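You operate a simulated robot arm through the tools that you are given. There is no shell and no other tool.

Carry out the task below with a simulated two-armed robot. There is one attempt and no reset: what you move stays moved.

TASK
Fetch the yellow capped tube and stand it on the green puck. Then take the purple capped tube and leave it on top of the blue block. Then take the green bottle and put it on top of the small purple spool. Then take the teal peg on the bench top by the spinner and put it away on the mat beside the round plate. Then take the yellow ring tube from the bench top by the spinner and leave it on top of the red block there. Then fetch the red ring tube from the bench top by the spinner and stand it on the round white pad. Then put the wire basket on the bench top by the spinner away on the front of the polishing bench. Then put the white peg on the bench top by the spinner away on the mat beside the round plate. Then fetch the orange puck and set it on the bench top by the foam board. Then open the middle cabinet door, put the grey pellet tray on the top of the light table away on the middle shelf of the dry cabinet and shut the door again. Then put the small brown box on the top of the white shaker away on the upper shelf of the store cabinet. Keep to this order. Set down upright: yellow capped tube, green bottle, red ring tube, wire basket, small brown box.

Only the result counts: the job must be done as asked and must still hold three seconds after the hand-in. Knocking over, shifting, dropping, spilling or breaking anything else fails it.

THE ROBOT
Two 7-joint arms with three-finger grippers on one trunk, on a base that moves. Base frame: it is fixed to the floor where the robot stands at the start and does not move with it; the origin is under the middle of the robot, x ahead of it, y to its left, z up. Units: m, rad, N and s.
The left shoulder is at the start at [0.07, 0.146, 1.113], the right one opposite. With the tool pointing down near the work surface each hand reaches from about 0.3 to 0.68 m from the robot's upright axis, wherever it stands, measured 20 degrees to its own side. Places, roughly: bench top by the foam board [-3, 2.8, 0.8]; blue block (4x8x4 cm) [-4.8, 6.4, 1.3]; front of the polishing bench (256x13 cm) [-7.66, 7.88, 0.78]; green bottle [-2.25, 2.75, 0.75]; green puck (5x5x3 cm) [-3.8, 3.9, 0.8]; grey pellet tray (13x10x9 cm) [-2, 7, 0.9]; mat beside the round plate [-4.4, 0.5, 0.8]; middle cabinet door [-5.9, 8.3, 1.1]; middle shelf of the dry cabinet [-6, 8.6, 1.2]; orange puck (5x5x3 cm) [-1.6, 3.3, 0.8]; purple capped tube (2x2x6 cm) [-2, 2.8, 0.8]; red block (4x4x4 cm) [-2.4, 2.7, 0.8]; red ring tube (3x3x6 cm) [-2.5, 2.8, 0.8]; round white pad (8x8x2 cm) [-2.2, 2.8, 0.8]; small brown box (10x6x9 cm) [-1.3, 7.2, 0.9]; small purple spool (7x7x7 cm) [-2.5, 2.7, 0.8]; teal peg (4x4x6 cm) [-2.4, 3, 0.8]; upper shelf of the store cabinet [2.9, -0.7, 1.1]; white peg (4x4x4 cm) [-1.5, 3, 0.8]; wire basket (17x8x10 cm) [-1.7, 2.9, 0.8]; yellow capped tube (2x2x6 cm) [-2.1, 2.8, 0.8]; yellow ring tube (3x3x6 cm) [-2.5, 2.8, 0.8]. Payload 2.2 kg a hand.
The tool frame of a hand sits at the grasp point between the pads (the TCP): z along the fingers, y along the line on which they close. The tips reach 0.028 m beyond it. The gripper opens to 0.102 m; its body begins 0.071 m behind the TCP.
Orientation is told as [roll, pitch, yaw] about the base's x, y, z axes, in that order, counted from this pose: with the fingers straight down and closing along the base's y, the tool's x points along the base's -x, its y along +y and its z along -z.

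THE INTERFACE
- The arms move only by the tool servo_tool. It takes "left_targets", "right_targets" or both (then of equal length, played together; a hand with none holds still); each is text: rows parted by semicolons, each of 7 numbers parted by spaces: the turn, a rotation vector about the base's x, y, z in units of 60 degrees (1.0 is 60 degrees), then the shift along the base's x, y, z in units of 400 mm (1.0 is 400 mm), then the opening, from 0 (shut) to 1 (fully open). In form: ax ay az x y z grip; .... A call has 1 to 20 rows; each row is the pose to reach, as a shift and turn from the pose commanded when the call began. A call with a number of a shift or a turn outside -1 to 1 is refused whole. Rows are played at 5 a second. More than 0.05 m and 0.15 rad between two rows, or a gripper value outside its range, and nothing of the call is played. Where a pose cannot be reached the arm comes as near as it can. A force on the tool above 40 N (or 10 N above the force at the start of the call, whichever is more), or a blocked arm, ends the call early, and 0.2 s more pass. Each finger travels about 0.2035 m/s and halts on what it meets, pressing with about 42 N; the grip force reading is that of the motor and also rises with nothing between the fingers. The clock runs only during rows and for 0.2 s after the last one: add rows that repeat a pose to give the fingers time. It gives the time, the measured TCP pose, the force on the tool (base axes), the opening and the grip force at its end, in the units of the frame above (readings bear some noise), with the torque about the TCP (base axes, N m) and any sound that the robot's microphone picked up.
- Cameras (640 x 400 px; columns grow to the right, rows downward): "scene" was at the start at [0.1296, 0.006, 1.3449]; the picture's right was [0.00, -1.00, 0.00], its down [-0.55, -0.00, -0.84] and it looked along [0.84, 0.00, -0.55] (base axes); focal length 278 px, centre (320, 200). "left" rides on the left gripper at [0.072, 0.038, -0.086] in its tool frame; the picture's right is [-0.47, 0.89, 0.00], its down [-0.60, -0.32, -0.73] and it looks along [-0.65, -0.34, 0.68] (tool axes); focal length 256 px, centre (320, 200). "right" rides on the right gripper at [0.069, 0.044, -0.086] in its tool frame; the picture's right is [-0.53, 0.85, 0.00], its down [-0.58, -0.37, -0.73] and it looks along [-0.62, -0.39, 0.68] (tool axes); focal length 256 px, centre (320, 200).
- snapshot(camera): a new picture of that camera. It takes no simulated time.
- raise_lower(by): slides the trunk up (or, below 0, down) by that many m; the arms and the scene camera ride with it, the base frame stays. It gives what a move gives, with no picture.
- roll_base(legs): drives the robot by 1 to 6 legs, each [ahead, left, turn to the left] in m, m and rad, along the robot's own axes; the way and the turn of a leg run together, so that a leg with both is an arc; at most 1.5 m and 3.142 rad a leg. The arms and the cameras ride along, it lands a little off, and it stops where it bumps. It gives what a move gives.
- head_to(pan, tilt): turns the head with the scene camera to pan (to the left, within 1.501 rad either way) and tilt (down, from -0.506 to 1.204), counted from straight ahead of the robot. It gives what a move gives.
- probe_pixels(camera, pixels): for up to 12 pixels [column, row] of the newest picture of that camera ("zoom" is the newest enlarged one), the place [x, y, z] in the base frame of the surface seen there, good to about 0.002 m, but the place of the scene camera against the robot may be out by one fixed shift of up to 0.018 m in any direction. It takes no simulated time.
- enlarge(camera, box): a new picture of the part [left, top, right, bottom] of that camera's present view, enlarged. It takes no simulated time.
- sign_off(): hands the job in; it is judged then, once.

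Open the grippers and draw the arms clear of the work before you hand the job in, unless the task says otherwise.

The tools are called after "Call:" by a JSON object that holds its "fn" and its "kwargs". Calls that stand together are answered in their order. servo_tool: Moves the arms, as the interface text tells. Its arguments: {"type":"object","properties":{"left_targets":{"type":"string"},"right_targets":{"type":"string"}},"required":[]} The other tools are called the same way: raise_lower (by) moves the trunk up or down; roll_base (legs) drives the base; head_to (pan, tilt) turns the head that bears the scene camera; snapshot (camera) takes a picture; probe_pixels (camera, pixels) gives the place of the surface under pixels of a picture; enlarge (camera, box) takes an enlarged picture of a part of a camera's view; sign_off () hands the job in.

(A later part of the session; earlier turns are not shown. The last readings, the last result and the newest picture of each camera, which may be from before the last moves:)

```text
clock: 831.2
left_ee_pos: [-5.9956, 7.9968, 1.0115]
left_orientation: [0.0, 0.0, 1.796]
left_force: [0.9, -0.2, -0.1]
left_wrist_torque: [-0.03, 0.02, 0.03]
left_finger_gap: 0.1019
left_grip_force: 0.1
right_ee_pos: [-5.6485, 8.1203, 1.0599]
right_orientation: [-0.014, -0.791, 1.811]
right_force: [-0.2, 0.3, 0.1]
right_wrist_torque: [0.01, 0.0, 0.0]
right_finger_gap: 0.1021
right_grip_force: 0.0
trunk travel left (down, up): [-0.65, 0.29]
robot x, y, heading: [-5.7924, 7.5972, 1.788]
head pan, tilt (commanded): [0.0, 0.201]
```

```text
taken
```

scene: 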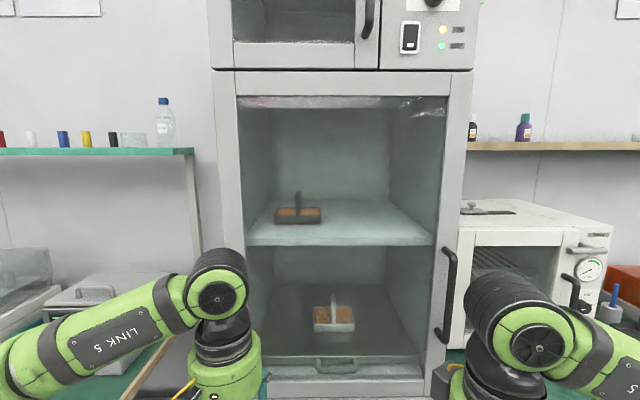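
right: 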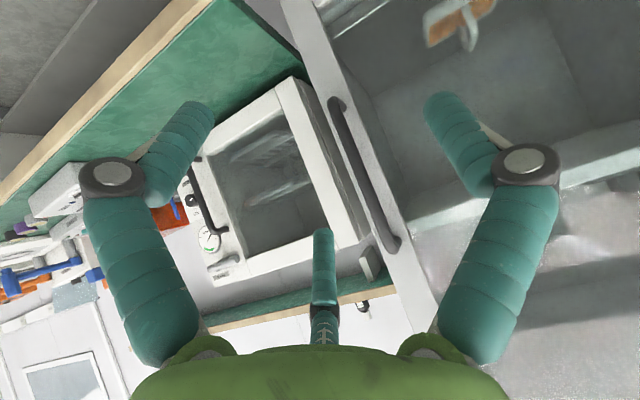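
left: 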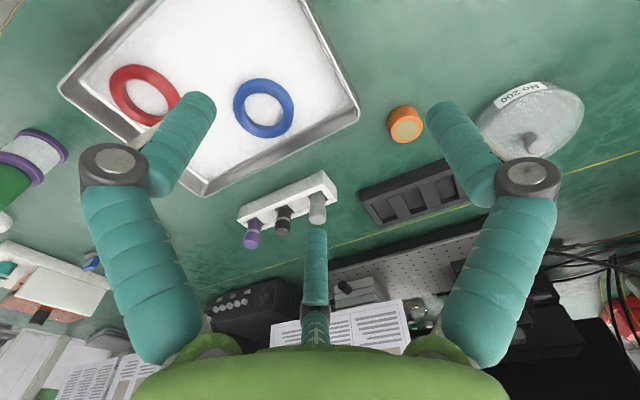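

The wrist camera sees the handle bar from (335, 105) to (390, 245). I probe it precisely, then tilt the rest to horizontal.

Call:
{"fn": "probe_pixels", "kwargs": {"camera": "right", "pixels": [[345, 130], [355, 155], [363, 175], [370, 195], [378, 215], [385, 235], [390, 175], [335, 180], [333, 105], [396, 246]]}}

Call:
{"fn": "servo_tool", "kwargs": {"right_targets": "0.0915 0.0204 0 0 0.03 0 1; 0.183 0.0408 0 0 0.06 0 1; 0.2745 0.0611 0 0 0.09 0 1; 0.366 0.0815 0 0 0.12 0 1; 0.4575 0.1019 0 0 0.15 0 1; 0.549 0.1223 0 0 0.18 0 1; 0.6405 0.1426 0 0 0.2 0 1; 0.732 0.163 0 0 0.2 0 1; 0.732 0.163 0 0 0.2 0 1"}}

Call:
{"fn": "snapshot", "kwargs": {"camera": "right"}}

```text
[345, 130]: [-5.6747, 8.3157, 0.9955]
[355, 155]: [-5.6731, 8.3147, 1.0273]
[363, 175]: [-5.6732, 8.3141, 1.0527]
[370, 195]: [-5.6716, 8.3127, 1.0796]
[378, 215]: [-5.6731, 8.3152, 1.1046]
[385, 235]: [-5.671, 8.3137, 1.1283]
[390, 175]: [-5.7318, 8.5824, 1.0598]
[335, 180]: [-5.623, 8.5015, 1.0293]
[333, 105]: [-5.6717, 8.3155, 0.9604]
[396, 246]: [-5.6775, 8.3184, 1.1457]
```

```text
clock: 833.2
left_ee_pos: [-5.9952, 7.9975, 1.0106]
left_orientation: [-0.003, -0.003, 1.795]
left_force: [0.2, -0.3, -0.4]
left_wrist_torque: [-0.02, -0.02, -0.03]
left_finger_gap: 0.1021
left_grip_force: 0.0
right_ee_pos: [-5.648, 8.1858, 1.0608]
right_orientation: [-0.05, -1.329, 1.844]
right_force: [-1.1, -0.3, 0.2]
right_wrist_torque: [-0.02, -0.01, -0.02]
right_finger_gap: 0.1021
right_grip_force: 0.0
right hand out of reach, approached as far as the arm can: row 6, 7, 8, 9
trunk travel left (down, up): [-0.65, 0.29]
robot x, y, heading: [-5.7878, 7.6, 1.791]
head pan, tilt (commanded): [0.0, 0.201]
```

```text
taken
```

right: 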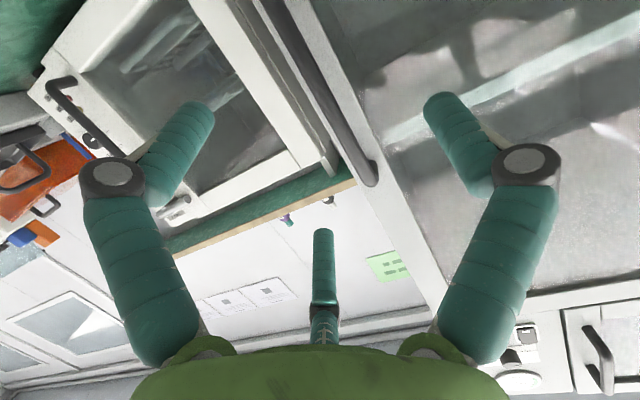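

The bar's front surface is at (-5.673, 8.3145) by the wrist camera. The hand is tilted 76° and the bar lies between the open fingers; I advance toward it, stopping 4 cm short for a check.

Call:
{"fn": "servo_tool", "kwargs": {"right_targets": "0 0 0 -0.02 0.08 0 1; 0 0 0 -0.04 0.16 0 1; 0 0 0 -0.0525 0.225 0 1; 0 0 0 -0.0525 0.225 0 1"}}

Call:
{"fn": "snapshot", "kwargs": {"camera": "right"}}

```text
clock: 834.2
left_ee_pos: [-5.9946, 7.9965, 1.0113]
left_orientation: [-0.001, 0.0, 1.796]
left_force: [0.8, 0.2, -0.5]
left_wrist_torque: [0.01, 0.0, 0.06]
left_finger_gap: 0.102
left_grip_force: 0.0
right_ee_pos: [-5.6693, 8.2756, 1.0612]
right_orientation: [-0.051, -1.326, 1.843]
right_force: [0.7, 0.0, -0.1]
right_wrist_torque: [-0.01, 0.02, -0.02]
right_finger_gap: 0.1022
right_grip_force: 0.0
trunk travel left (down, up): [-0.65, 0.29]
robot x, y, heading: [-5.7893, 7.6, 1.794]
head pan, tilt (commanded): [0.0, 0.201]
```

```text
taken
```

right: 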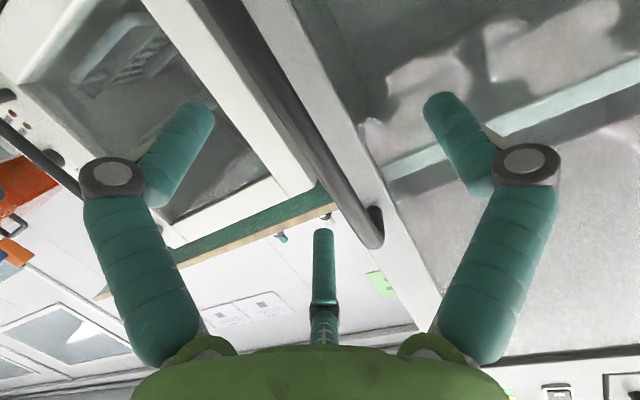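

I probe the bar near the finger centre line to check the lateral alignment.

Call:
{"fn": "probe_pixels", "kwargs": {"camera": "right", "pixels": [[300, 130], [310, 130], [320, 145], [330, 165], [290, 115], [345, 190], [275, 95]]}}

```text
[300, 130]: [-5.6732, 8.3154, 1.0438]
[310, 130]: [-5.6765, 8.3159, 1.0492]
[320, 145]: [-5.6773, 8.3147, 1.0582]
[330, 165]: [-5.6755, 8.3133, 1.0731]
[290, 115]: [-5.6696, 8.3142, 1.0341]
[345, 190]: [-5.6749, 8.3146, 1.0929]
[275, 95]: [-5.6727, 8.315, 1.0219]
```

The bar is about 8 mm right of the finger axis, well inside. I advance the last 4 cm and close on the bar.

Call:
{"fn": "servo_tool", "kwargs": {"right_targets": "0 0 0 -0.005 0.05 0 1; 0 0 0 -0.01 0.1 0 1; 0 0 0 -0.01 0.1 0 1; 0 0 0 -0.01 0.1 0 0.6; 0 0 0 -0.01 0.1 0 0.3; 0 0 0 -0.01 0.1 0 0.1; 0 0 0 -0.01 0.1 0 0; 0 0 0 -0.01 0.1 0 0"}}

Call:
{"fn": "snapshot", "kwargs": {"camera": "right"}}

```text
clock: 836.0
left_ee_pos: [-5.991, 7.996, 1.0132]
left_orientation: [0.002, -0.005, 1.796]
left_force: [0.0, -0.1, 0.7]
left_wrist_torque: [-0.01, -0.01, 0.03]
left_finger_gap: 0.1018
left_grip_force: 0.0
right_ee_pos: [-5.6629, 8.3142, 1.0652]
right_orientation: [-0.04, -1.338, 1.819]
right_force: [24.2, 5.7, 17.0]
right_wrist_torque: [-1.11, 0.25, -0.11]
right_finger_gap: 0.0243
right_grip_force: 45.0
trunk travel left (down, up): [-0.65, 0.29]
robot x, y, heading: [-5.789, 7.5996, 1.792]
head pan, tilt (commanded): [0.0, 0.201]
```

```text
taken
```

right: 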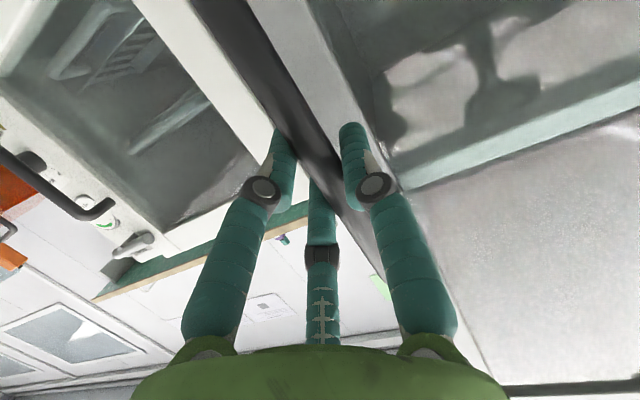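

The bar is gripped (gap 0.0243), with some side load from the fingers centring on it. I relieve that load and pull the door open along its arc by about 10°, turning the hand with it.

Call:
{"fn": "servo_tool", "kwargs": {"right_targets": "0 0 0 0.02 0 0.008 0; 0 0 -0.02 0.0215 -0.025 0.008 0; 0 0 -0.033 0.023 -0.051 0.008 0; 0 0 -0.05 0.025 -0.077 0.008 0; 0 0 -0.067 0.026 -0.102 0.008 0; 0 0 -0.1 0.0255 -0.1525 0.008 0; 0 0 -0.133 0.0233 -0.2035 0.008 0; 0 0 -0.133 0.0233 -0.2035 0.008 0"}}

Call:
{"fn": "snapshot", "kwargs": {"camera": "scene"}}

```text
clock: 837.5
left_ee_pos: [-5.9923, 7.999, 1.0106]
left_orientation: [-0.002, 0.0, 1.793]
left_force: [-0.8, 0.0, 0.0]
left_wrist_torque: [0.04, -0.08, -0.02]
left_finger_gap: 0.1021
left_grip_force: 0.1
right_ee_pos: [-5.6591, 8.262, 1.0655]
right_orientation: [-0.028, -1.323, 1.697]
right_force: [17.3, 1.1, -9.2]
right_wrist_torque: [1.08, 0.47, -0.19]
right_finger_gap: 0.0242
right_grip_force: 44.8
right hand out of reach, approached as far as the arm can: row 6
trunk travel left (down, up): [-0.65, 0.29]
robot x, y, heading: [-5.7885, 7.601, 1.788]
head pan, tilt (commanded): [0.0, 0.201]
stopped in row 7 (right hand): the force on the tool passed its limit at 43 N (the readings are from after the stop); the commanded pose is now the measured one
```

```text
taken
```

scene: 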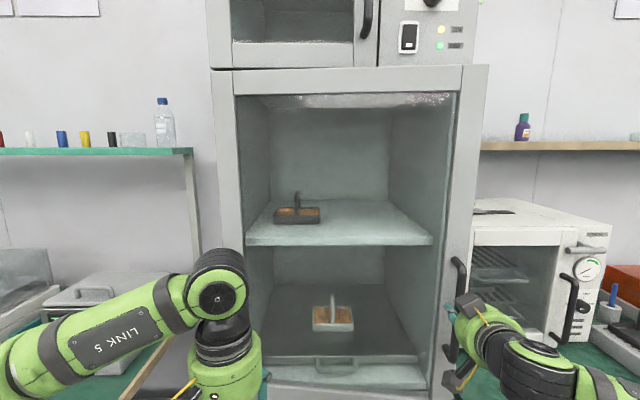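

The door has started to open (about 6°), but the arm is near its wrist limit. I let the base do the pulling instead: two short legs back and slightly left along the door's arc.

Call:
{"fn": "roll_base", "kwargs": {"legs": [[-0.0516, 0.0152, 0], [-0.0525, 0.0224, 0]]}}

Call:
{"fn": "snapshot", "kwargs": {"camera": "scene"}}

Call:
{"fn": "snapshot", "kwargs": {"camera": "right"}}

```text
clock: 839.0
left_ee_pos: [-6.0011, 7.8912, 1.0127]
left_orientation: [0.005, 0.0, 1.793]
left_force: [0.3, -0.3, -0.2]
left_wrist_torque: [0.03, -0.03, 0.01]
left_finger_gap: 0.1021
left_grip_force: 0.0
right_ee_pos: [-5.6682, 8.1525, 1.0654]
right_orientation: [-0.006, -1.329, 1.68]
right_force: [28.4, -5.4, -17.1]
right_wrist_torque: [1.27, 0.04, -0.36]
right_finger_gap: 0.0242
right_grip_force: 45.4
trunk travel left (down, up): [-0.65, 0.29]
robot x, y, heading: [-5.8017, 7.4912, 1.793]
head pan, tilt (commanded): [0.0, 0.201]
```

```text
taken
```

scene: 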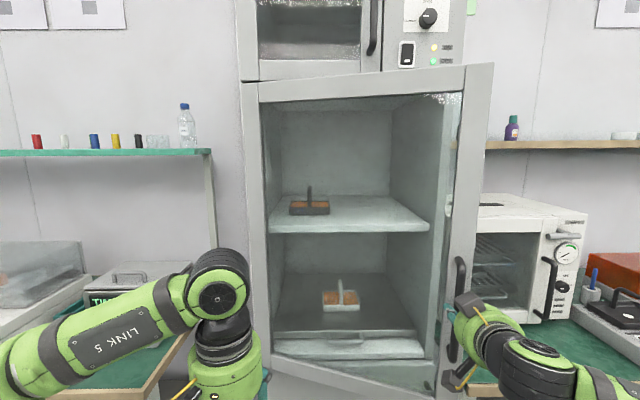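

```text
taken
```

right: 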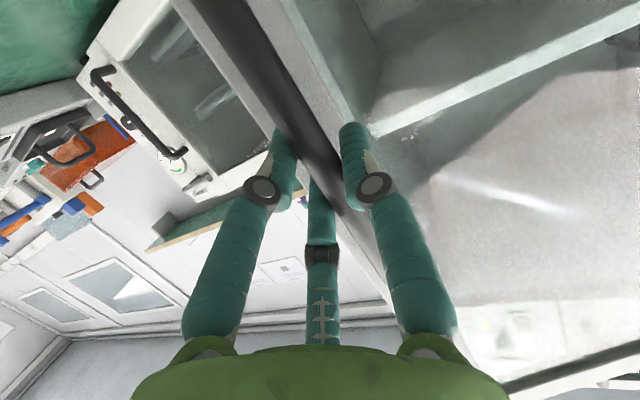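

The door follows well and is now open about 20°. I pull on with two more short legs to about 35°.

Call:
{"fn": "roll_base", "kwargs": {"legs": [[-0.05, 0.012, 0], [-0.05, 0.02, 0], [-0.045, 0.03, 0]]}}

Call:
{"fn": "snapshot", "kwargs": {"camera": "scene"}}

Call:
{"fn": "snapshot", "kwargs": {"camera": "right"}}

```text
clock: 840.6
left_ee_pos: [-6.0207, 7.7857, 1.0115]
left_orientation: [-0.002, 0.001, 1.799]
left_force: [-0.9, 0.0, -0.7]
left_wrist_torque: [0.02, 0.04, -0.01]
left_finger_gap: 0.102
left_grip_force: 0.1
right_ee_pos: [-5.7035, 8.045, 1.0658]
right_orientation: [-0.012, -1.325, 1.728]
right_force: [-9.0, 2.5, -1.8]
right_wrist_torque: [-0.84, -0.23, 0.24]
right_finger_gap: 0.024
right_grip_force: 45.0
trunk travel left (down, up): [-0.65, 0.29]
robot x, y, heading: [-5.8136, 7.3904, 1.797]
head pan, tilt (commanded): [0.0, 0.201]
stopped in leg 2: the force on the tool passed its limit at 45 N (the readings are from after the stop); the commanded pose is now the measured one
```

```text
taken
```

scene: 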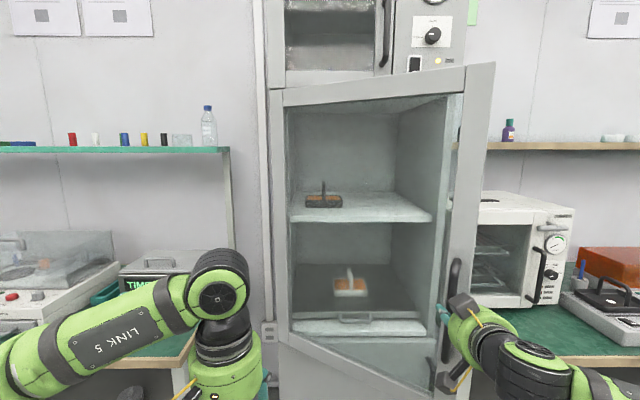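

```text
taken
```

right: 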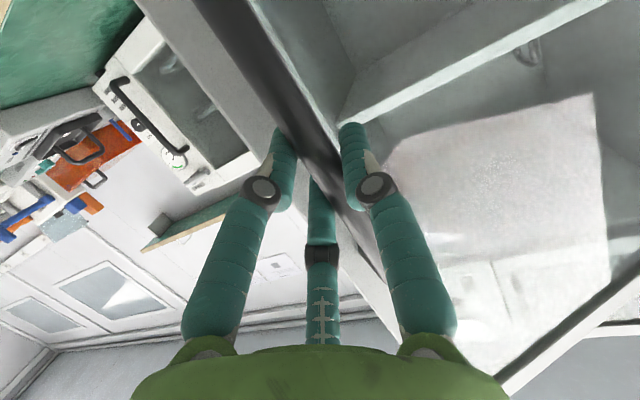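

The door is open about 33°; the force limit stopped the last bit. I now open the fingers and draw the right hand straight back off the bar.

Call:
{"fn": "servo_tool", "kwargs": {"right_targets": "0 0 0 0 0 0 0.4; 0 0 0 0 0 0 0.8; 0 0 0 0 0 0 1; 0 0 0 0.005 -0.05 0 1; 0 0 0 0.01 -0.12 0 1; 0 0 0 0.015 -0.2 0 1; 0 0 0 0.015 -0.3 0 1; 0 0 0 0.015 -0.3 0 1"}}

Call:
{"fn": "snapshot", "kwargs": {"camera": "scene"}}

```text
clock: 842.4
left_ee_pos: [-6.0197, 7.786, 1.0096]
left_orientation: [-0.002, 0.0, 1.798]
left_force: [0.2, 0.6, 0.7]
left_wrist_torque: [-0.03, 0.01, -0.01]
left_finger_gap: 0.102
left_grip_force: 0.1
right_ee_pos: [-5.6951, 7.94, 1.0678]
right_orientation: [-0.007, -1.328, 1.718]
right_force: [0.3, 0.5, -0.7]
right_wrist_torque: [-0.01, 0.02, 0.0]
right_finger_gap: 0.1019
right_grip_force: 0.1
right hand out of reach, approached as far as the arm can: row 7, 8
trunk travel left (down, up): [-0.65, 0.29]
robot x, y, heading: [-5.8135, 7.388, 1.796]
head pan, tilt (commanded): [0.0, 0.201]
```

```text
taken
```

scene: 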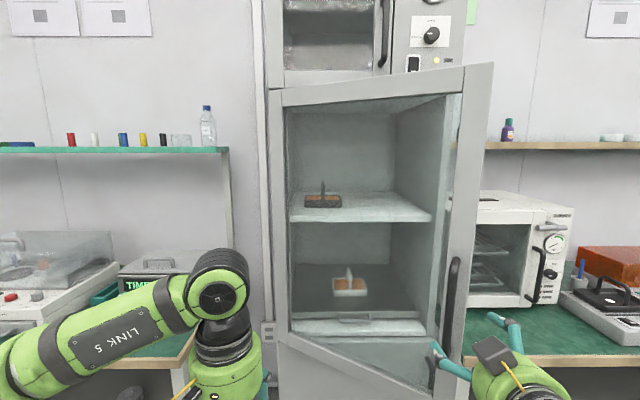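

The door stays open. I probe the door's free edge to plan pushing it wide from the inside with the right hand's side.

Call:
{"fn": "probe_pixels", "kwargs": {"camera": "scene", "pixels": [[485, 100], [478, 200], [470, 300], [462, 340], [456, 290], [462, 150], [445, 250], [500, 365], [560, 357], [612, 356], [275, 200], [288, 120]]}}

Call:
{"fn": "servo_tool", "kwargs": {"right_targets": "0 0 0 0 0 0 0.6; 0 0 0 0 0 0 0.2; 0 0 0 0 0 0 0; 0 0 0 0 0 0 0"}}

```text
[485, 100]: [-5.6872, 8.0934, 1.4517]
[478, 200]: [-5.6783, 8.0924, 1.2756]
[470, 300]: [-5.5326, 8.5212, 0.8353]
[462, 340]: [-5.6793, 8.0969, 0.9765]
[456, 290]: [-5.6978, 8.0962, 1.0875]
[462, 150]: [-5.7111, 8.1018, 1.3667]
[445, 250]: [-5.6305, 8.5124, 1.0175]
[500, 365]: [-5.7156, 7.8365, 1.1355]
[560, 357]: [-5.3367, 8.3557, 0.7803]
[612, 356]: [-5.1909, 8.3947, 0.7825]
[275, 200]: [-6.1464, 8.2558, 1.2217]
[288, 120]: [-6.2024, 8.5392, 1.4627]
```

```text
clock: 843.4
left_ee_pos: [-6.0189, 7.7839, 1.0106]
left_orientation: [0.0, -0.001, 1.798]
left_force: [0.2, 0.8, 0.3]
left_wrist_torque: [-0.01, -0.01, 0.01]
left_finger_gap: 0.102
left_grip_force: 0.1
right_ee_pos: [-5.6947, 7.9398, 1.0687]
right_orientation: [-0.009, -1.33, 1.716]
right_force: [-0.3, -0.9, 0.4]
right_wrist_torque: [0.02, -0.05, -0.01]
right_finger_gap: 0.0024
right_grip_force: 31.4
trunk travel left (down, up): [-0.65, 0.29]
robot x, y, heading: [-5.8156, 7.3896, 1.79]
head pan, tilt (commanded): [0.0, 0.201]
```

The free edge is at about (-5.67, 8.09). I move the base right 12 cm and forward 21 cm, so that the closed right hand passes just east of the door edge to its inner side.

Call:
{"fn": "roll_base", "kwargs": {"legs": [[-0.0276, -0.1219, 0], [0.2048, -0.0463, 0]]}}

Call:
{"fn": "snapshot", "kwargs": {"camera": "scene"}}

Call:
{"fn": "snapshot", "kwargs": {"camera": "right"}}

```text
clock: 845.9
left_ee_pos: [-5.8935, 7.9957, 1.0117]
left_orientation: [-0.001, -0.001, 1.794]
left_force: [-0.8, -1.0, 1.0]
left_wrist_torque: [0.0, -0.01, 0.01]
left_finger_gap: 0.1019
left_grip_force: 0.1
right_ee_pos: [-5.5695, 8.1486, 1.0695]
right_orientation: [-0.008, -1.33, 1.713]
right_force: [0.0, 0.9, -0.6]
right_wrist_torque: [-0.02, 0.0, 0.02]
right_finger_gap: 0.0022
right_grip_force: 31.5
trunk travel left (down, up): [-0.65, 0.29]
robot x, y, heading: [-5.6906, 7.5966, 1.797]
head pan, tilt (commanded): [0.0, 0.201]
```

```text
taken
```

scene: 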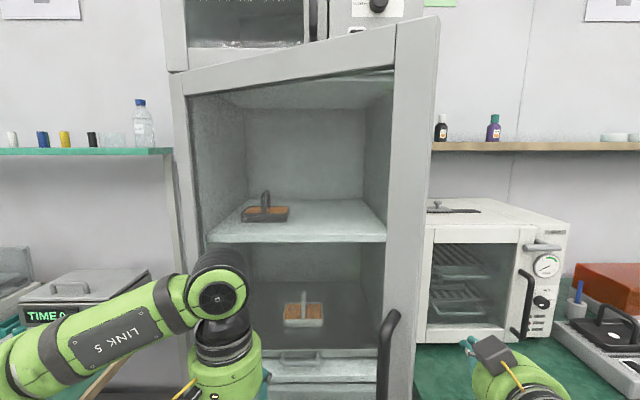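

```text
taken
```

right: 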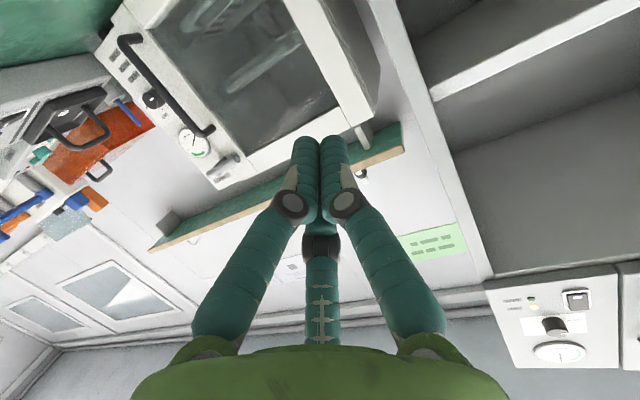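

The hand is on the inner side, east of the door edge; the left hand stays over 0.2 m clear of the door's sweep. I push the door open by moving the base west and a bit south in stages.

Call:
{"fn": "roll_base", "kwargs": {"legs": [[0.0074, 0.1214, 0], [-0.0511, 0.1349, 0]]}}

Call:
{"fn": "snapshot", "kwargs": {"camera": "scene"}}

```text
clock: 847.0
left_ee_pos: [-5.9718, 7.983, 1.0102]
left_orientation: [-0.007, 0.0, 1.798]
left_force: [-0.4, -0.2, -0.4]
left_wrist_torque: [0.04, -0.06, 0.0]
left_finger_gap: 0.1023
left_grip_force: 0.1
right_ee_pos: [-5.6398, 8.1394, 1.0688]
right_orientation: [-0.024, -1.329, 1.699]
right_force: [-0.6, -0.6, 0.5]
right_wrist_torque: [-0.02, 0.01, -0.05]
right_finger_gap: 0.0022
right_grip_force: 31.8
trunk travel left (down, up): [-0.65, 0.29]
robot x, y, heading: [-5.7626, 7.5825, 1.797]
head pan, tilt (commanded): [0.0, 0.201]
stopped in leg 1: the force on the tool passed its limit at 68 N (the readings are from after the stop); the commanded pose is now the measured one
```

```text
taken
```

scene: 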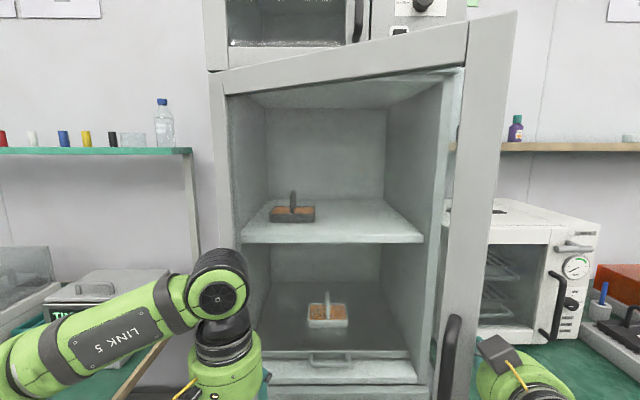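

The hand met the door's edge end-on and the force limit stopped it; the door is unharmed but this angle cannot swing it. I back off and bring the right hand upright again, to push from the inner side coming from the east.

Call:
{"fn": "roll_base", "kwargs": {"legs": [[-0.2, 0.02, 0]]}}

Call:
{"fn": "servo_tool", "kwargs": {"right_targets": "-0.126 -0.0163 0 0 0 0 0; -0.252 -0.0327 0 0 0 0 0; -0.377 -0.049 0 0 0 0 0; -0.503 -0.0654 0 0 0 0 0; -0.629 -0.0817 0 0 0 0 0; -0.629 -0.0817 0 0 0 0 0"}}

Call:
{"fn": "servo_tool", "kwargs": {"right_targets": "-0.126 -0.0163 0 0 -0.02 0 0; -0.252 -0.0327 0 0 -0.04 0 0; -0.377 -0.049 0 0 -0.06 0 0; -0.503 -0.0654 0 0 -0.08 0 0; -0.629 -0.0817 0 0 -0.1 0 0; -0.629 -0.0817 0 0 -0.1 0 0"}}

Call:
{"fn": "snapshot", "kwargs": {"camera": "scene"}}

```text
clock: 848.6
left_ee_pos: [-5.9458, 7.7885, 1.0099]
left_orientation: [-0.001, 0.0, 1.798]
left_force: [0.2, -0.3, -0.2]
left_wrist_torque: [0.02, 0.03, 0.02]
left_finger_gap: 0.1023
left_grip_force: 0.0
right_ee_pos: [-5.6123, 7.9436, 1.068]
right_orientation: [-0.013, -1.33, 1.686]
right_force: [0.0, 0.8, 0.3]
right_wrist_torque: [0.0, 0.01, 0.03]
right_finger_gap: 0.002
right_grip_force: 31.7
trunk travel left (down, up): [-0.65, 0.29]
robot x, y, heading: [-5.7392, 7.3913, 1.796]
head pan, tilt (commanded): [0.0, 0.201]
```

```text
clock: 850.0
left_ee_pos: [-5.9464, 7.7871, 1.0106]
left_orientation: [-0.001, 0.0, 1.798]
left_force: [0.6, 0.4, 0.1]
left_wrist_torque: [-0.01, -0.02, 0.01]
left_finger_gap: 0.102
left_grip_force: 0.0
right_ee_pos: [-5.6132, 7.9421, 1.0681]
right_orientation: [-0.023, -0.664, 1.695]
right_force: [-0.4, 0.1, 0.3]
right_wrist_torque: [0.0, 0.02, -0.01]
right_finger_gap: 0.0022
right_grip_force: 31.1
trunk travel left (down, up): [-0.65, 0.29]
robot x, y, heading: [-5.7401, 7.389, 1.796]
head pan, tilt (commanded): [0.0, 0.201]
```

```text
clock: 851.4
left_ee_pos: [-5.9465, 7.787, 1.0109]
left_orientation: [-0.001, -0.001, 1.797]
left_force: [-0.1, -0.9, 1.1]
left_wrist_torque: [0.0, 0.03, -0.02]
left_finger_gap: 0.1018
left_grip_force: 0.1
right_ee_pos: [-5.6125, 7.9024, 1.0693]
right_orientation: [-0.027, 0.001, 1.696]
right_force: [0.3, 0.5, 1.0]
right_wrist_torque: [0.0, -0.01, -0.01]
right_finger_gap: 0.0018
right_grip_force: 31.5
trunk travel left (down, up): [-0.65, 0.29]
robot x, y, heading: [-5.7428, 7.388, 1.797]
head pan, tilt (commanded): [0.0, 0.201]
```

```text
taken
```

scene: 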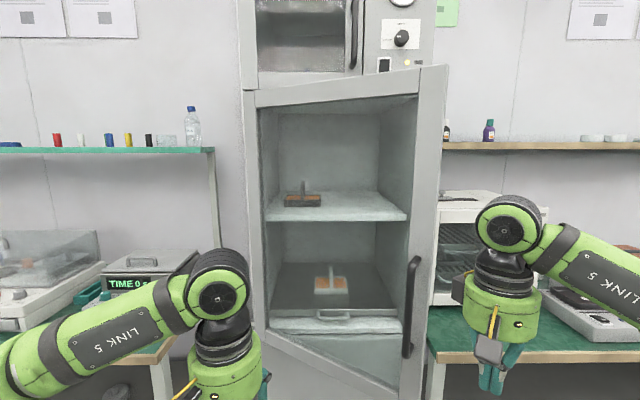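

The right hand is upright again. I move the base east to about (-5.05, 7.72) and turn left so the right hand comes to the inner side of the door.

Call:
{"fn": "roll_base", "kwargs": {"legs": [[0.167, -0.746, 0], [0, 0, 0.996]]}}

Call:
{"fn": "head_to", "kwargs": {"pan": -0.4, "tilt": 0.3}}

Call:
{"fn": "snapshot", "kwargs": {"camera": "scene"}}

```text
clock: 858.1
left_ee_pos: [-5.4919, 7.7628, 1.0105]
left_orientation: [-0.003, 0.0, 2.781]
left_force: [-0.1, -0.5, -0.2]
left_wrist_torque: [0.01, -0.01, 0.03]
left_finger_gap: 0.1021
left_grip_force: 0.1
right_ee_pos: [-5.405, 8.1043, 1.0679]
right_orientation: [-0.026, -0.001, 2.678]
right_force: [0.1, 0.3, -0.4]
right_wrist_torque: [0.0, 0.01, 0.02]
right_finger_gap: 0.0021
right_grip_force: 31.8
trunk travel left (down, up): [-0.65, 0.29]
robot x, y, heading: [-5.048, 7.7126, 2.779]
head pan, tilt (commanded): [0.0, 0.201]
```

```text
clock: 858.9
left_ee_pos: [-5.4933, 7.7633, 1.0114]
left_orientation: [-0.001, 0.001, 2.778]
left_force: [0.0, -0.2, -0.3]
left_wrist_torque: [0.03, -0.01, 0.0]
left_finger_gap: 0.102
left_grip_force: 0.1
right_ee_pos: [-5.4055, 8.1053, 1.0682]
right_orientation: [-0.025, -0.001, 2.679]
right_force: [0.4, -0.5, 0.2]
right_wrist_torque: [-0.03, 0.01, -0.02]
right_finger_gap: 0.0019
right_grip_force: 31.1
trunk travel left (down, up): [-0.65, 0.29]
robot x, y, heading: [-5.0462, 7.7109, 2.777]
head pan, tilt (commanded): [-0.4, 0.3]
```

```text
taken
```

scene: 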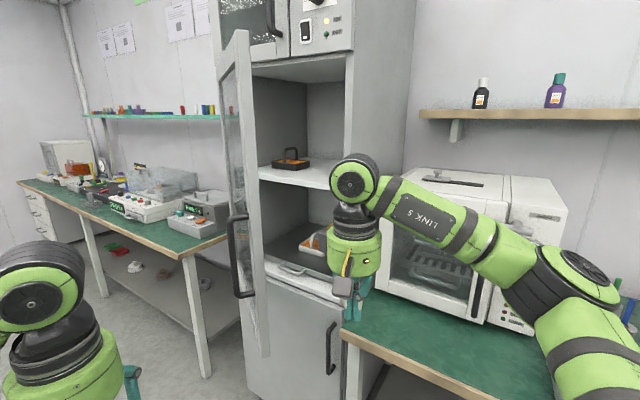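

From here I see the door edge-on (column ~250) and the opening beyond. I probe the door's edge and inner stile.

Call:
{"fn": "probe_pixels", "kwargs": {"camera": "scene", "pixels": [[252, 120], [255, 200], [258, 300], [262, 260], [240, 150], [245, 230], [232, 100], [226, 200], [348, 100], [345, 180], [300, 175], [330, 185]]}}

```text
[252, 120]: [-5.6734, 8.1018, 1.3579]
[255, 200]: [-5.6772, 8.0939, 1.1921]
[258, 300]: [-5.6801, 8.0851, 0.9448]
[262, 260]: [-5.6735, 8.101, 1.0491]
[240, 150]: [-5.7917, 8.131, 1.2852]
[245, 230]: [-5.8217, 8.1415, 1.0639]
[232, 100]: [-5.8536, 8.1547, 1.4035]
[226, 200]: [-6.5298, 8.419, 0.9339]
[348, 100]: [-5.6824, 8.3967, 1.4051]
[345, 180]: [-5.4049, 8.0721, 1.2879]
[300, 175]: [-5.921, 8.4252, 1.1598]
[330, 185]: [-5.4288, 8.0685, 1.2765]
```

The door's free edge is at about (-5.662, 8.095), at 28° opening. I first yaw the right hand by +60° so that its camera block points east, away from the door.

Call:
{"fn": "servo_tool", "kwargs": {"right_targets": "0 0 0.125 -0.02 0.03 0 0; 0 0 0.25 -0.04 0.06 0 0; 0 0 0.375 -0.06 0.09 0 0; 0 0 0.5 -0.08 0.12 0 0; 0 0 0.625 -0.1 0.15 0 0; 0 0 0.75 -0.12 0.19 0 0; 0 0 0.875 -0.14 0.23 0 0; 0 0 1 -0.16 0.27 0 0; 0 0 1 -0.16 0.27 0 0"}}

Call:
{"fn": "snapshot", "kwargs": {"camera": "scene"}}

```text
clock: 860.9
left_ee_pos: [-5.4937, 7.763, 1.0105]
left_orientation: [-0.001, 0.001, 2.779]
left_force: [-0.1, 0.3, 0.0]
left_wrist_torque: [-0.06, -0.02, -0.01]
left_finger_gap: 0.1019
left_grip_force: 0.1
right_ee_pos: [-5.3879, 8.062, 1.0519]
right_orientation: [-0.024, -0.001, -2.559]
right_force: [-1.0, 0.1, -0.8]
right_wrist_torque: [0.0, -0.01, -0.02]
right_finger_gap: 0.0018
right_grip_force: 31.4
right hand out of reach, approached as far as the arm can: row 5, 6, 7, 8, 9
trunk travel left (down, up): [-0.65, 0.29]
robot x, y, heading: [-5.0436, 7.7147, 2.775]
head pan, tilt (commanded): [-0.4, 0.3]
```

```text
taken
```

scene: 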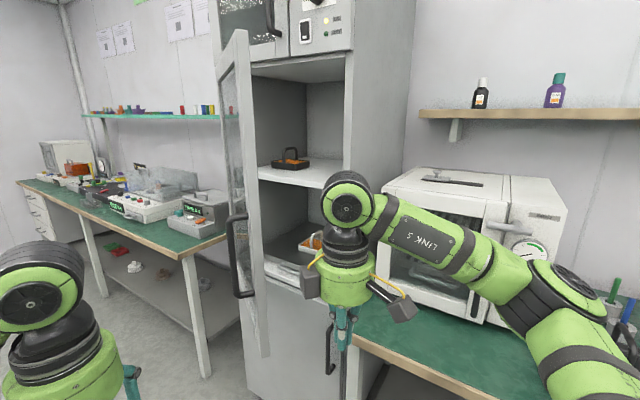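

The yaw is set but the reach ended. I move the base 0.15 m closer (north-west).

Call:
{"fn": "roll_base", "kwargs": {"legs": [[0.148, -0.0507, 0]]}}

Call:
{"fn": "servo_tool", "kwargs": {"right_targets": "0 0 0 -0.05 0.06 0.01 0; 0 0 0 -0.1 0.12 0.02 0; 0 0 0 -0.15 0.17 0.03 0; 0 0 0 -0.2 0.2 0.04 0; 0 0 0 -0.2 0.2 0.04 0"}}

Call:
{"fn": "snapshot", "kwargs": {"camera": "scene"}}

```text
clock: 862.3
left_ee_pos: [-5.6129, 7.8632, 1.0119]
left_orientation: [-0.005, -0.001, 2.781]
left_force: [-0.5, -0.8, 0.3]
left_wrist_torque: [-0.01, -0.01, -0.03]
left_finger_gap: 0.102
left_grip_force: 0.1
right_ee_pos: [-5.5082, 8.162, 1.0526]
right_orientation: [-0.027, -0.001, -2.56]
right_force: [0.9, -1.5, -1.3]
right_wrist_torque: [-0.01, -0.01, 0.01]
right_finger_gap: 0.0021
right_grip_force: 32.4
trunk travel left (down, up): [-0.65, 0.29]
robot x, y, heading: [-5.1689, 7.8135, 2.781]
head pan, tilt (commanded): [-0.4, 0.3]
```

```text
clock: 863.5
left_ee_pos: [-5.6138, 7.8636, 1.0108]
left_orientation: [-0.002, 0.001, 2.781]
left_force: [-0.8, 0.3, -0.2]
left_wrist_torque: [0.03, 0.01, -0.01]
left_finger_gap: 0.1022
left_grip_force: 0.1
right_ee_pos: [-5.5251, 8.1541, 1.0553]
right_orientation: [-0.026, 0.0, -2.559]
right_force: [0.3, -1.1, -0.3]
right_wrist_torque: [0.02, 0.0, 0.02]
right_finger_gap: 0.0019
right_grip_force: 30.9
right hand out of reach, approached as far as the arm can: row 1, 2, 3, 4, 5
trunk travel left (down, up): [-0.65, 0.29]
robot x, y, heading: [-5.1674, 7.8144, 2.779]
head pan, tilt (commanded): [-0.4, 0.3]
```

```text
taken
```

scene: 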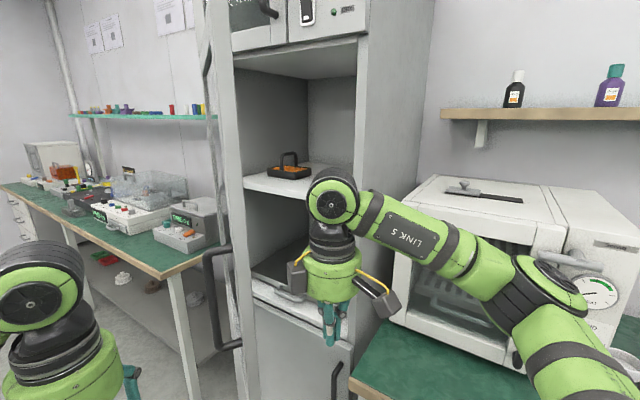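

With the hand in this pose I can let the base do the moving. I retract the left hand a bit for clearance, then bring the right hand behind the door edge and begin pushing it open.

Call:
{"fn": "servo_tool", "kwargs": {"left_targets": "0 0 0 0.1 -0.04 0 1; 0 0 0 0.2 -0.08 0 1; 0 0 0 0.3 -0.1 0 1; 0 0 0 0.3 -0.1 0 1"}}

Call:
{"fn": "roll_base", "kwargs": {"legs": [[0.0914, -0.0295, 0], [0.0584, 0.0435, 0], [-0.0096, 0.1012, 0]]}}

Call:
{"fn": "snapshot", "kwargs": {"camera": "scene"}}

```text
clock: 864.5
left_ee_pos: [-5.4922, 7.8214, 1.0107]
left_orientation: [-0.002, -0.001, 2.78]
left_force: [-0.1, 0.3, 0.2]
left_wrist_torque: [0.01, 0.0, 0.02]
left_finger_gap: 0.1021
left_grip_force: 0.0
right_ee_pos: [-5.5259, 8.1539, 1.0543]
right_orientation: [-0.027, -0.002, -2.56]
right_force: [0.6, -0.6, 0.2]
right_wrist_torque: [0.01, -0.03, 0.02]
right_finger_gap: 0.0021
right_grip_force: 31.8
trunk travel left (down, up): [-0.65, 0.29]
robot x, y, heading: [-5.1675, 7.8143, 2.773]
head pan, tilt (commanded): [-0.4, 0.3]
```

```text
clock: 867.1
left_ee_pos: [-5.6664, 7.7663, 1.0105]
left_orientation: [-0.002, 0.0, 2.779]
left_force: [-0.1, -1.2, 0.0]
left_wrist_torque: [0.0, 0.0, 0.01]
left_finger_gap: 0.1021
left_grip_force: 0.0
right_ee_pos: [-5.6961, 8.0984, 1.0537]
right_orientation: [-0.026, -0.001, -2.563]
right_force: [-1.0, -0.3, -0.4]
right_wrist_torque: [-0.01, -0.01, 0.01]
right_finger_gap: 0.0022
right_grip_force: 31.9
trunk travel left (down, up): [-0.65, 0.29]
robot x, y, heading: [-5.338, 7.7598, 2.772]
head pan, tilt (commanded): [-0.4, 0.3]
```

```text
taken
```

scene: 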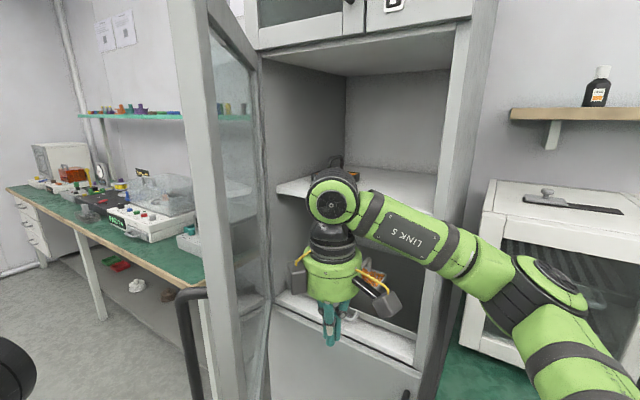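

The door swings freely and is now well open. I probe its edge to see the angle.

Call:
{"fn": "probe_pixels", "kwargs": {"camera": "scene", "pixels": [[185, 150], [200, 250], [215, 200], [258, 200], [262, 120], [190, 320], [240, 300], [205, 100], [440, 150], [255, 60], [330, 180], [300, 190]]}}

```text
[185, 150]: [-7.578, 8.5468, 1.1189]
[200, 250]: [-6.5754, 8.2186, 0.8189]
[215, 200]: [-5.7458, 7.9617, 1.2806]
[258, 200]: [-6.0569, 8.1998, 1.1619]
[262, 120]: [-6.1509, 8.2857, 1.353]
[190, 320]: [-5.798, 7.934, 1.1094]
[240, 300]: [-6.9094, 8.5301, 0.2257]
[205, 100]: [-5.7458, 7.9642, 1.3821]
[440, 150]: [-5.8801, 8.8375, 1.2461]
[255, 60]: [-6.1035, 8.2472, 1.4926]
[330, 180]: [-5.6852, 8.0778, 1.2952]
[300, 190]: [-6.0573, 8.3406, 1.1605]
```

The door is at about 48°. I keep pushing along its arc with two more moves.

Call:
{"fn": "roll_base", "kwargs": {"legs": [[0.057, 0.2323, 0], [0.1228, 0.1452, 0]]}}

Call:
{"fn": "snapshot", "kwargs": {"camera": "scene"}}

```text
clock: 870.0
left_ee_pos: [-5.9674, 7.4794, 1.0097]
left_orientation: [0.0, 0.0, 2.778]
left_force: [0.9, -0.1, -0.9]
left_wrist_torque: [0.01, -0.04, 0.0]
left_finger_gap: 0.102
left_grip_force: 0.1
right_ee_pos: [-5.9991, 7.8102, 1.053]
right_orientation: [-0.027, -0.004, -2.562]
right_force: [-0.2, 0.8, -0.5]
right_wrist_torque: [0.01, 0.0, -0.02]
right_finger_gap: 0.0021
right_grip_force: 31.5
trunk travel left (down, up): [-0.65, 0.29]
robot x, y, heading: [-5.6412, 7.469, 2.779]
head pan, tilt (commanded): [-0.4, 0.3]
```

```text
taken
```

scene: 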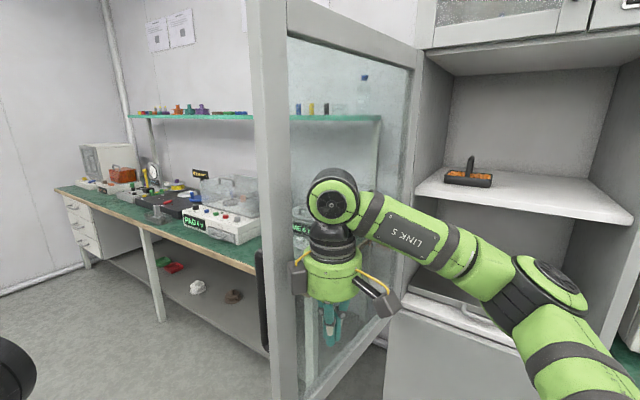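

The door is now about square to the cabinet, and the shelf is accessible. I probe the door edge and the shelf.

Call:
{"fn": "probe_pixels", "kwargs": {"camera": "scene", "pixels": [[262, 100], [268, 200], [285, 300], [415, 150], [418, 60], [470, 185], [455, 178], [488, 180], [630, 220], [420, 185], [520, 195], [560, 185]]}}

```text
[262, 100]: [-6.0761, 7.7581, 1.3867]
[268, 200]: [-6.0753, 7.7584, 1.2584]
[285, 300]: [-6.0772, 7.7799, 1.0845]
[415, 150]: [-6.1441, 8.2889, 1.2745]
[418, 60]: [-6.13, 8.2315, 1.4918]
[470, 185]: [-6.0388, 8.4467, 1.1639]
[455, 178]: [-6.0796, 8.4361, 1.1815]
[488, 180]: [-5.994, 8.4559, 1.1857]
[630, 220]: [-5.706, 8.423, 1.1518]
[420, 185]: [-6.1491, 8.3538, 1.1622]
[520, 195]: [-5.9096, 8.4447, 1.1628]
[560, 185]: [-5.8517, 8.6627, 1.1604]
```

The door stands at about 95°, fully clear of the shelf (free from x≈-5.96 to -5.70, z 1.161). I leave it so and drive to the light table's north side to fetch the pellet tray.

Call:
{"fn": "roll_base", "kwargs": {"legs": [[-0.8745, -0.4858, 0], [0, 0, 2.108], [0, 1.3, 0], [0, 1.3, 0]]}}

Call:
{"fn": "servo_tool", "kwargs": {"right_targets": "0 0 -0.125 0 0 0 0.2; 0 0 -0.25 0 0 0 0.4; 0 0 -0.375 0 0 0 0.6; 0 0 -0.5 0 0 0 0.8; 0 0 -0.625 0 0 0 1; 0 0 -0.75 0 0 0 1; 0 0 -0.875 0 0 0 1; 0 0 -0.9 0 0 0 1; 0 0 -0.9 0 0 0 1"}}

Call:
{"fn": "head_to", "kwargs": {"pan": 0.0, "tilt": 0.5}}

Call:
{"fn": "snapshot", "kwargs": {"camera": "scene"}}

```text
clock: 892.5
left_ee_pos: [-1.93, 7.7754, 1.0096]
left_orientation: [-0.003, 0.001, -1.394]
left_force: [0.5, 0.2, -0.2]
left_wrist_torque: [0.02, 0.03, 0.0]
left_finger_gap: 0.1019
left_grip_force: 0.1
right_ee_pos: [-2.1995, 7.578, 1.0541]
right_orientation: [-0.025, -0.001, -0.45]
right_force: [-0.8, 0.1, -0.4]
right_wrist_torque: [-0.01, 0.02, 0.03]
right_finger_gap: 0.0021
right_grip_force: 31.3
trunk travel left (down, up): [-0.65, 0.29]
robot x, y, heading: [-2.0925, 8.0614, -1.397]
head pan, tilt (commanded): [-0.4, 0.3]
```

```text
clock: 894.5
left_ee_pos: [-1.9303, 7.7736, 1.0104]
left_orientation: [-0.001, 0.0, -1.392]
left_force: [0.7, -1.0, -0.5]
left_wrist_torque: [-0.02, 0.01, 0.0]
left_finger_gap: 0.1018
left_grip_force: 0.1
right_ee_pos: [-2.1994, 7.5773, 1.0546]
right_orientation: [-0.027, -0.002, -1.395]
right_force: [0.9, -0.1, -0.2]
right_wrist_torque: [-0.01, 0.0, 0.0]
right_finger_gap: 0.1018
right_grip_force: 0.1
trunk travel left (down, up): [-0.65, 0.29]
robot x, y, heading: [-2.0939, 8.0598, -1.401]
head pan, tilt (commanded): [-0.4, 0.3]
```

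```text
clock: 895.3
left_ee_pos: [-1.9315, 7.7741, 1.0107]
left_orientation: [-0.002, 0.0, -1.392]
left_force: [0.0, -0.3, 0.1]
left_wrist_torque: [0.01, 0.02, 0.04]
left_finger_gap: 0.102
left_grip_force: 0.0
right_ee_pos: [-2.2002, 7.5775, 1.0546]
right_orientation: [-0.026, 0.0, -1.394]
right_force: [-0.6, 0.5, 0.1]
right_wrist_torque: [0.0, -0.03, 0.02]
right_finger_gap: 0.1022
right_grip_force: 0.1
trunk travel left (down, up): [-0.65, 0.29]
robot x, y, heading: [-2.0901, 8.0575, -1.394]
head pan, tilt (commanded): [0.0, 0.499]
```

```text
taken
```

scene: 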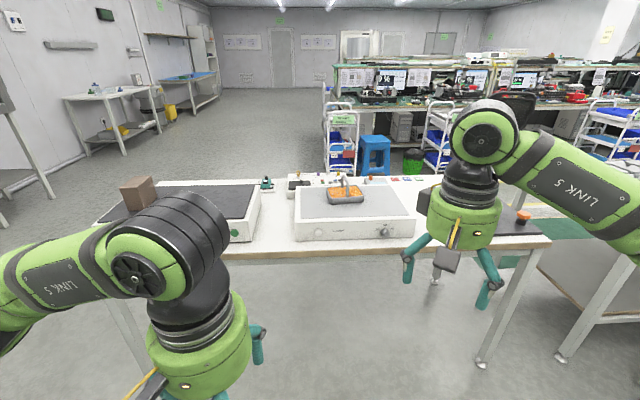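

The pellet tray is at (345, 193) on the light table; the brown box at (138, 193) on the shaker. I enlarge the tray to study its handle.

Call:
{"fn": "enlarge", "kwargs": {"camera": "scene", "box": [270, 150, 430, 250]}}

Call:
{"fn": "probe_pixels", "kwargs": {"camera": "zoom", "pixels": [[298, 115], [280, 125], [275, 180], [235, 200], [385, 190], [240, 165], [365, 155], [300, 200], [130, 180], [560, 270], [300, 320], [285, 145]]}}

```text
4.00 times, centred on (350, 200) of scene
```

zoom: 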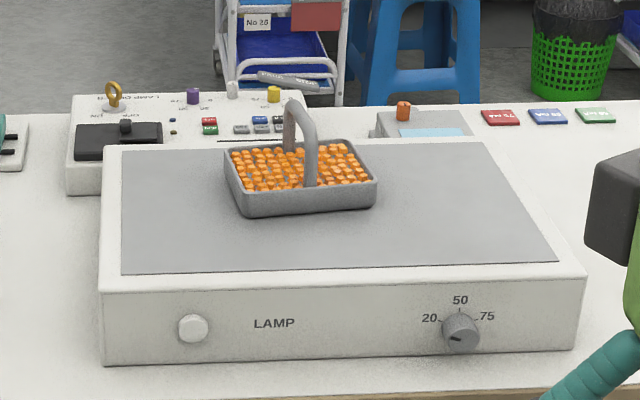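

```text
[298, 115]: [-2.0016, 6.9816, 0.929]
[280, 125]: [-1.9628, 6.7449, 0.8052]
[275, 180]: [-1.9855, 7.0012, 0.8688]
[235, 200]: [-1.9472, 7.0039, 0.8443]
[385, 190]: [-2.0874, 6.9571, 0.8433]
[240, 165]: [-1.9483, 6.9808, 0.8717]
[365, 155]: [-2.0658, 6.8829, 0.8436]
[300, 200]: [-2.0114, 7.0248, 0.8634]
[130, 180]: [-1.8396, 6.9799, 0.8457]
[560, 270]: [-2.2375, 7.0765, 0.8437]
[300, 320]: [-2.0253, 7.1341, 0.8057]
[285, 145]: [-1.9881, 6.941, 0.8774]
```

The tray's arch handle lies in the plane of my viewing direction (apex at zoom (298, 110), z≈0.93). I will take it with the left hand tilted 45° forward, so it can also enter the cabinet; I roll closer first.

Call:
{"fn": "roll_base", "kwargs": {"legs": [[0.42, -0.278, 0]]}}

Call:
{"fn": "snapshot", "kwargs": {"camera": "left"}}

Call:
{"fn": "head_to", "kwargs": {"pan": 0.2, "tilt": 0.8}}

Call:
{"fn": "snapshot", "kwargs": {"camera": "scene"}}

```text
clock: 898.3
left_ee_pos: [-2.1331, 7.3169, 1.0105]
left_orientation: [-0.005, -0.001, -1.393]
left_force: [-0.1, -0.4, 0.1]
left_wrist_torque: [0.01, 0.0, 0.0]
left_finger_gap: 0.1021
left_grip_force: 0.1
right_ee_pos: [-2.4012, 7.1182, 1.0546]
right_orientation: [-0.028, -0.003, -1.392]
right_force: [0.0, 0.1, 0.2]
right_wrist_torque: [-0.02, -0.01, 0.03]
right_finger_gap: 0.102
right_grip_force: 0.0
trunk travel left (down, up): [-0.65, 0.29]
robot x, y, heading: [-2.2917, 7.5951, -1.396]
head pan, tilt (commanded): [0.0, 0.499]
```

```text
taken
```

left: 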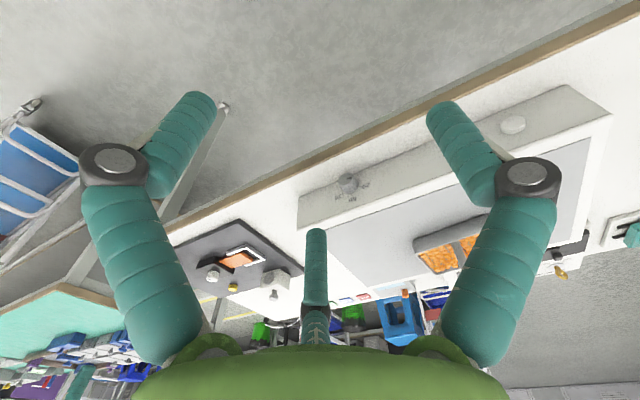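

```text
clock: 899.1
left_ee_pos: [-2.1333, 7.3165, 1.0098]
left_orientation: [-0.003, 0.0, -1.393]
left_force: [-0.9, -0.9, 0.0]
left_wrist_torque: [0.0, -0.01, -0.04]
left_finger_gap: 0.1019
left_grip_force: 0.1
right_ee_pos: [-2.4012, 7.1178, 1.0542]
right_orientation: [-0.027, -0.002, -1.394]
right_force: [0.7, -0.5, -1.1]
right_wrist_torque: [0.01, 0.03, 0.0]
right_finger_gap: 0.1018
right_grip_force: 0.1
trunk travel left (down, up): [-0.65, 0.29]
robot x, y, heading: [-2.2911, 7.6016, -1.396]
head pan, tilt (commanded): [0.201, 0.799]
```

```text
taken
```

scene: 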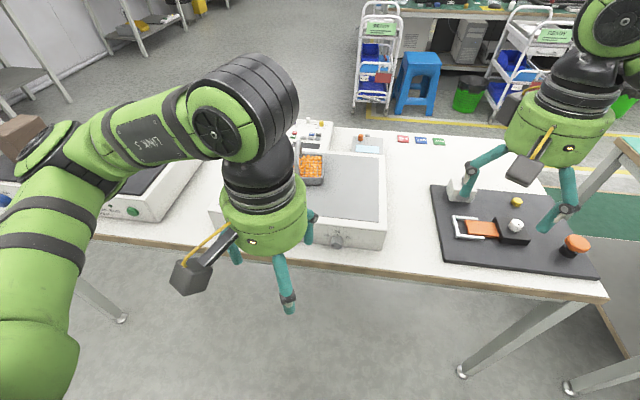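

I move the left hand forward above the light table to view the tray from near.

Call:
{"fn": "servo_tool", "kwargs": {"left_targets": "0 0 0 0.04 -0.1 0.03 1; 0 0 0 0.08 -0.2 0.06 1; 0 0 0 0.12 -0.3 0.09 1; 0 0 0 0.16 -0.4 0.12 1; 0 0 0 0.2 -0.5 0.12 1; 0 0 0 0.22 -0.58 0.12 1; 0 0 0 0.22 -0.58 0.12 1"}}

Call:
{"fn": "snapshot", "kwargs": {"camera": "left"}}

```text
clock: 900.7
left_ee_pos: [-2.0456, 7.0858, 1.0582]
left_orientation: [-0.003, -0.001, -1.392]
left_force: [0.0, -0.1, -0.2]
left_wrist_torque: [0.02, 0.01, -0.01]
left_finger_gap: 0.1021
left_grip_force: 0.1
right_ee_pos: [-2.401, 7.1183, 1.0549]
right_orientation: [-0.028, -0.003, -1.393]
right_force: [-0.2, 0.8, 0.1]
right_wrist_torque: [-0.01, 0.01, 0.0]
right_finger_gap: 0.102
right_grip_force: 0.2
trunk travel left (down, up): [-0.65, 0.29]
robot x, y, heading: [-2.2945, 7.6032, -1.394]
head pan, tilt (commanded): [0.201, 0.799]
```

```text
taken
```

left: 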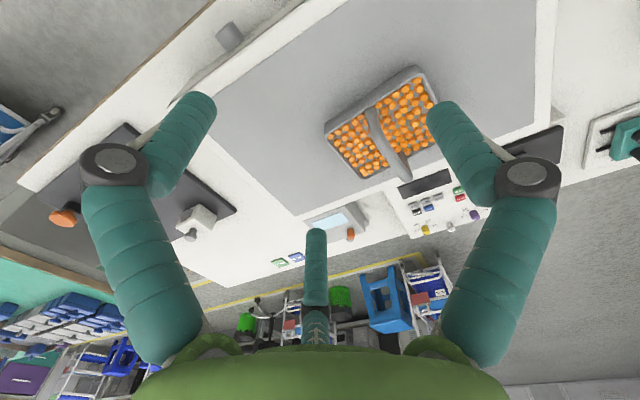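

The tray and its arch are visible at (385, 130). I enlarge and probe the arch and rim.

Call:
{"fn": "enlarge", "kwargs": {"camera": "left", "box": [300, 50, 460, 200]}}

Call:
{"fn": "probe_pixels", "kwargs": {"camera": "zoom", "pixels": [[195, 160], [210, 200], [235, 240], [260, 290], [280, 325], [290, 340], [75, 200], [320, 60], [375, 190], [170, 340], [200, 150], [180, 155]]}}

```text
2.67 times, centred on (380, 125) of left
```

zoom: 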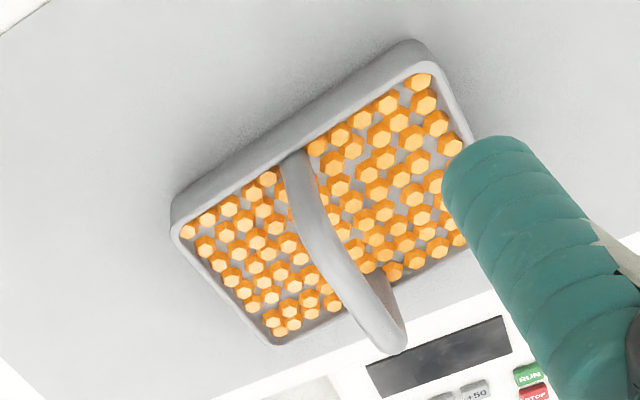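

```text
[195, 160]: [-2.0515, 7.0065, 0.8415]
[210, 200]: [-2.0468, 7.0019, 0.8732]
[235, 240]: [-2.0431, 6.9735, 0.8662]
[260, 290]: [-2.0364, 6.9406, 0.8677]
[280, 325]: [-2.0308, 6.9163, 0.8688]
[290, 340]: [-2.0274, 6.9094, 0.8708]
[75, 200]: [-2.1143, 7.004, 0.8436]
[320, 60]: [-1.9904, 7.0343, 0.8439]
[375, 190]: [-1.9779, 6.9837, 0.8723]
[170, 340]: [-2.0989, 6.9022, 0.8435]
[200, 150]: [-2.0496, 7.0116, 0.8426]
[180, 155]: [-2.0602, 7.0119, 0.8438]
```

I probe points along the arch itself: near leg (297, 165), middle (335, 245), far end (395, 335).

Call:
{"fn": "probe_pixels", "kwargs": {"camera": "zoom", "pixels": [[297, 165], [303, 190], [315, 215], [328, 240], [345, 268], [362, 295], [380, 320], [395, 338], [385, 295], [180, 225], [440, 75], [270, 340]]}}

```text
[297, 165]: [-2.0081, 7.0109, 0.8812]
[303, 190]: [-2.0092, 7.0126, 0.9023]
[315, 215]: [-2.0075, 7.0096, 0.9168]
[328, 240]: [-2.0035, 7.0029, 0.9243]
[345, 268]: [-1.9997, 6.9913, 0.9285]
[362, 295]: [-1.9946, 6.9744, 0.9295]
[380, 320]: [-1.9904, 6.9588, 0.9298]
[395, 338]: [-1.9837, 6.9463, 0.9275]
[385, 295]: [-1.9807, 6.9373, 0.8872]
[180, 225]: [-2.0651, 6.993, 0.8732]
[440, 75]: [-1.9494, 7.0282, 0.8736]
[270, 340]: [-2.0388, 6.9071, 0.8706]
```

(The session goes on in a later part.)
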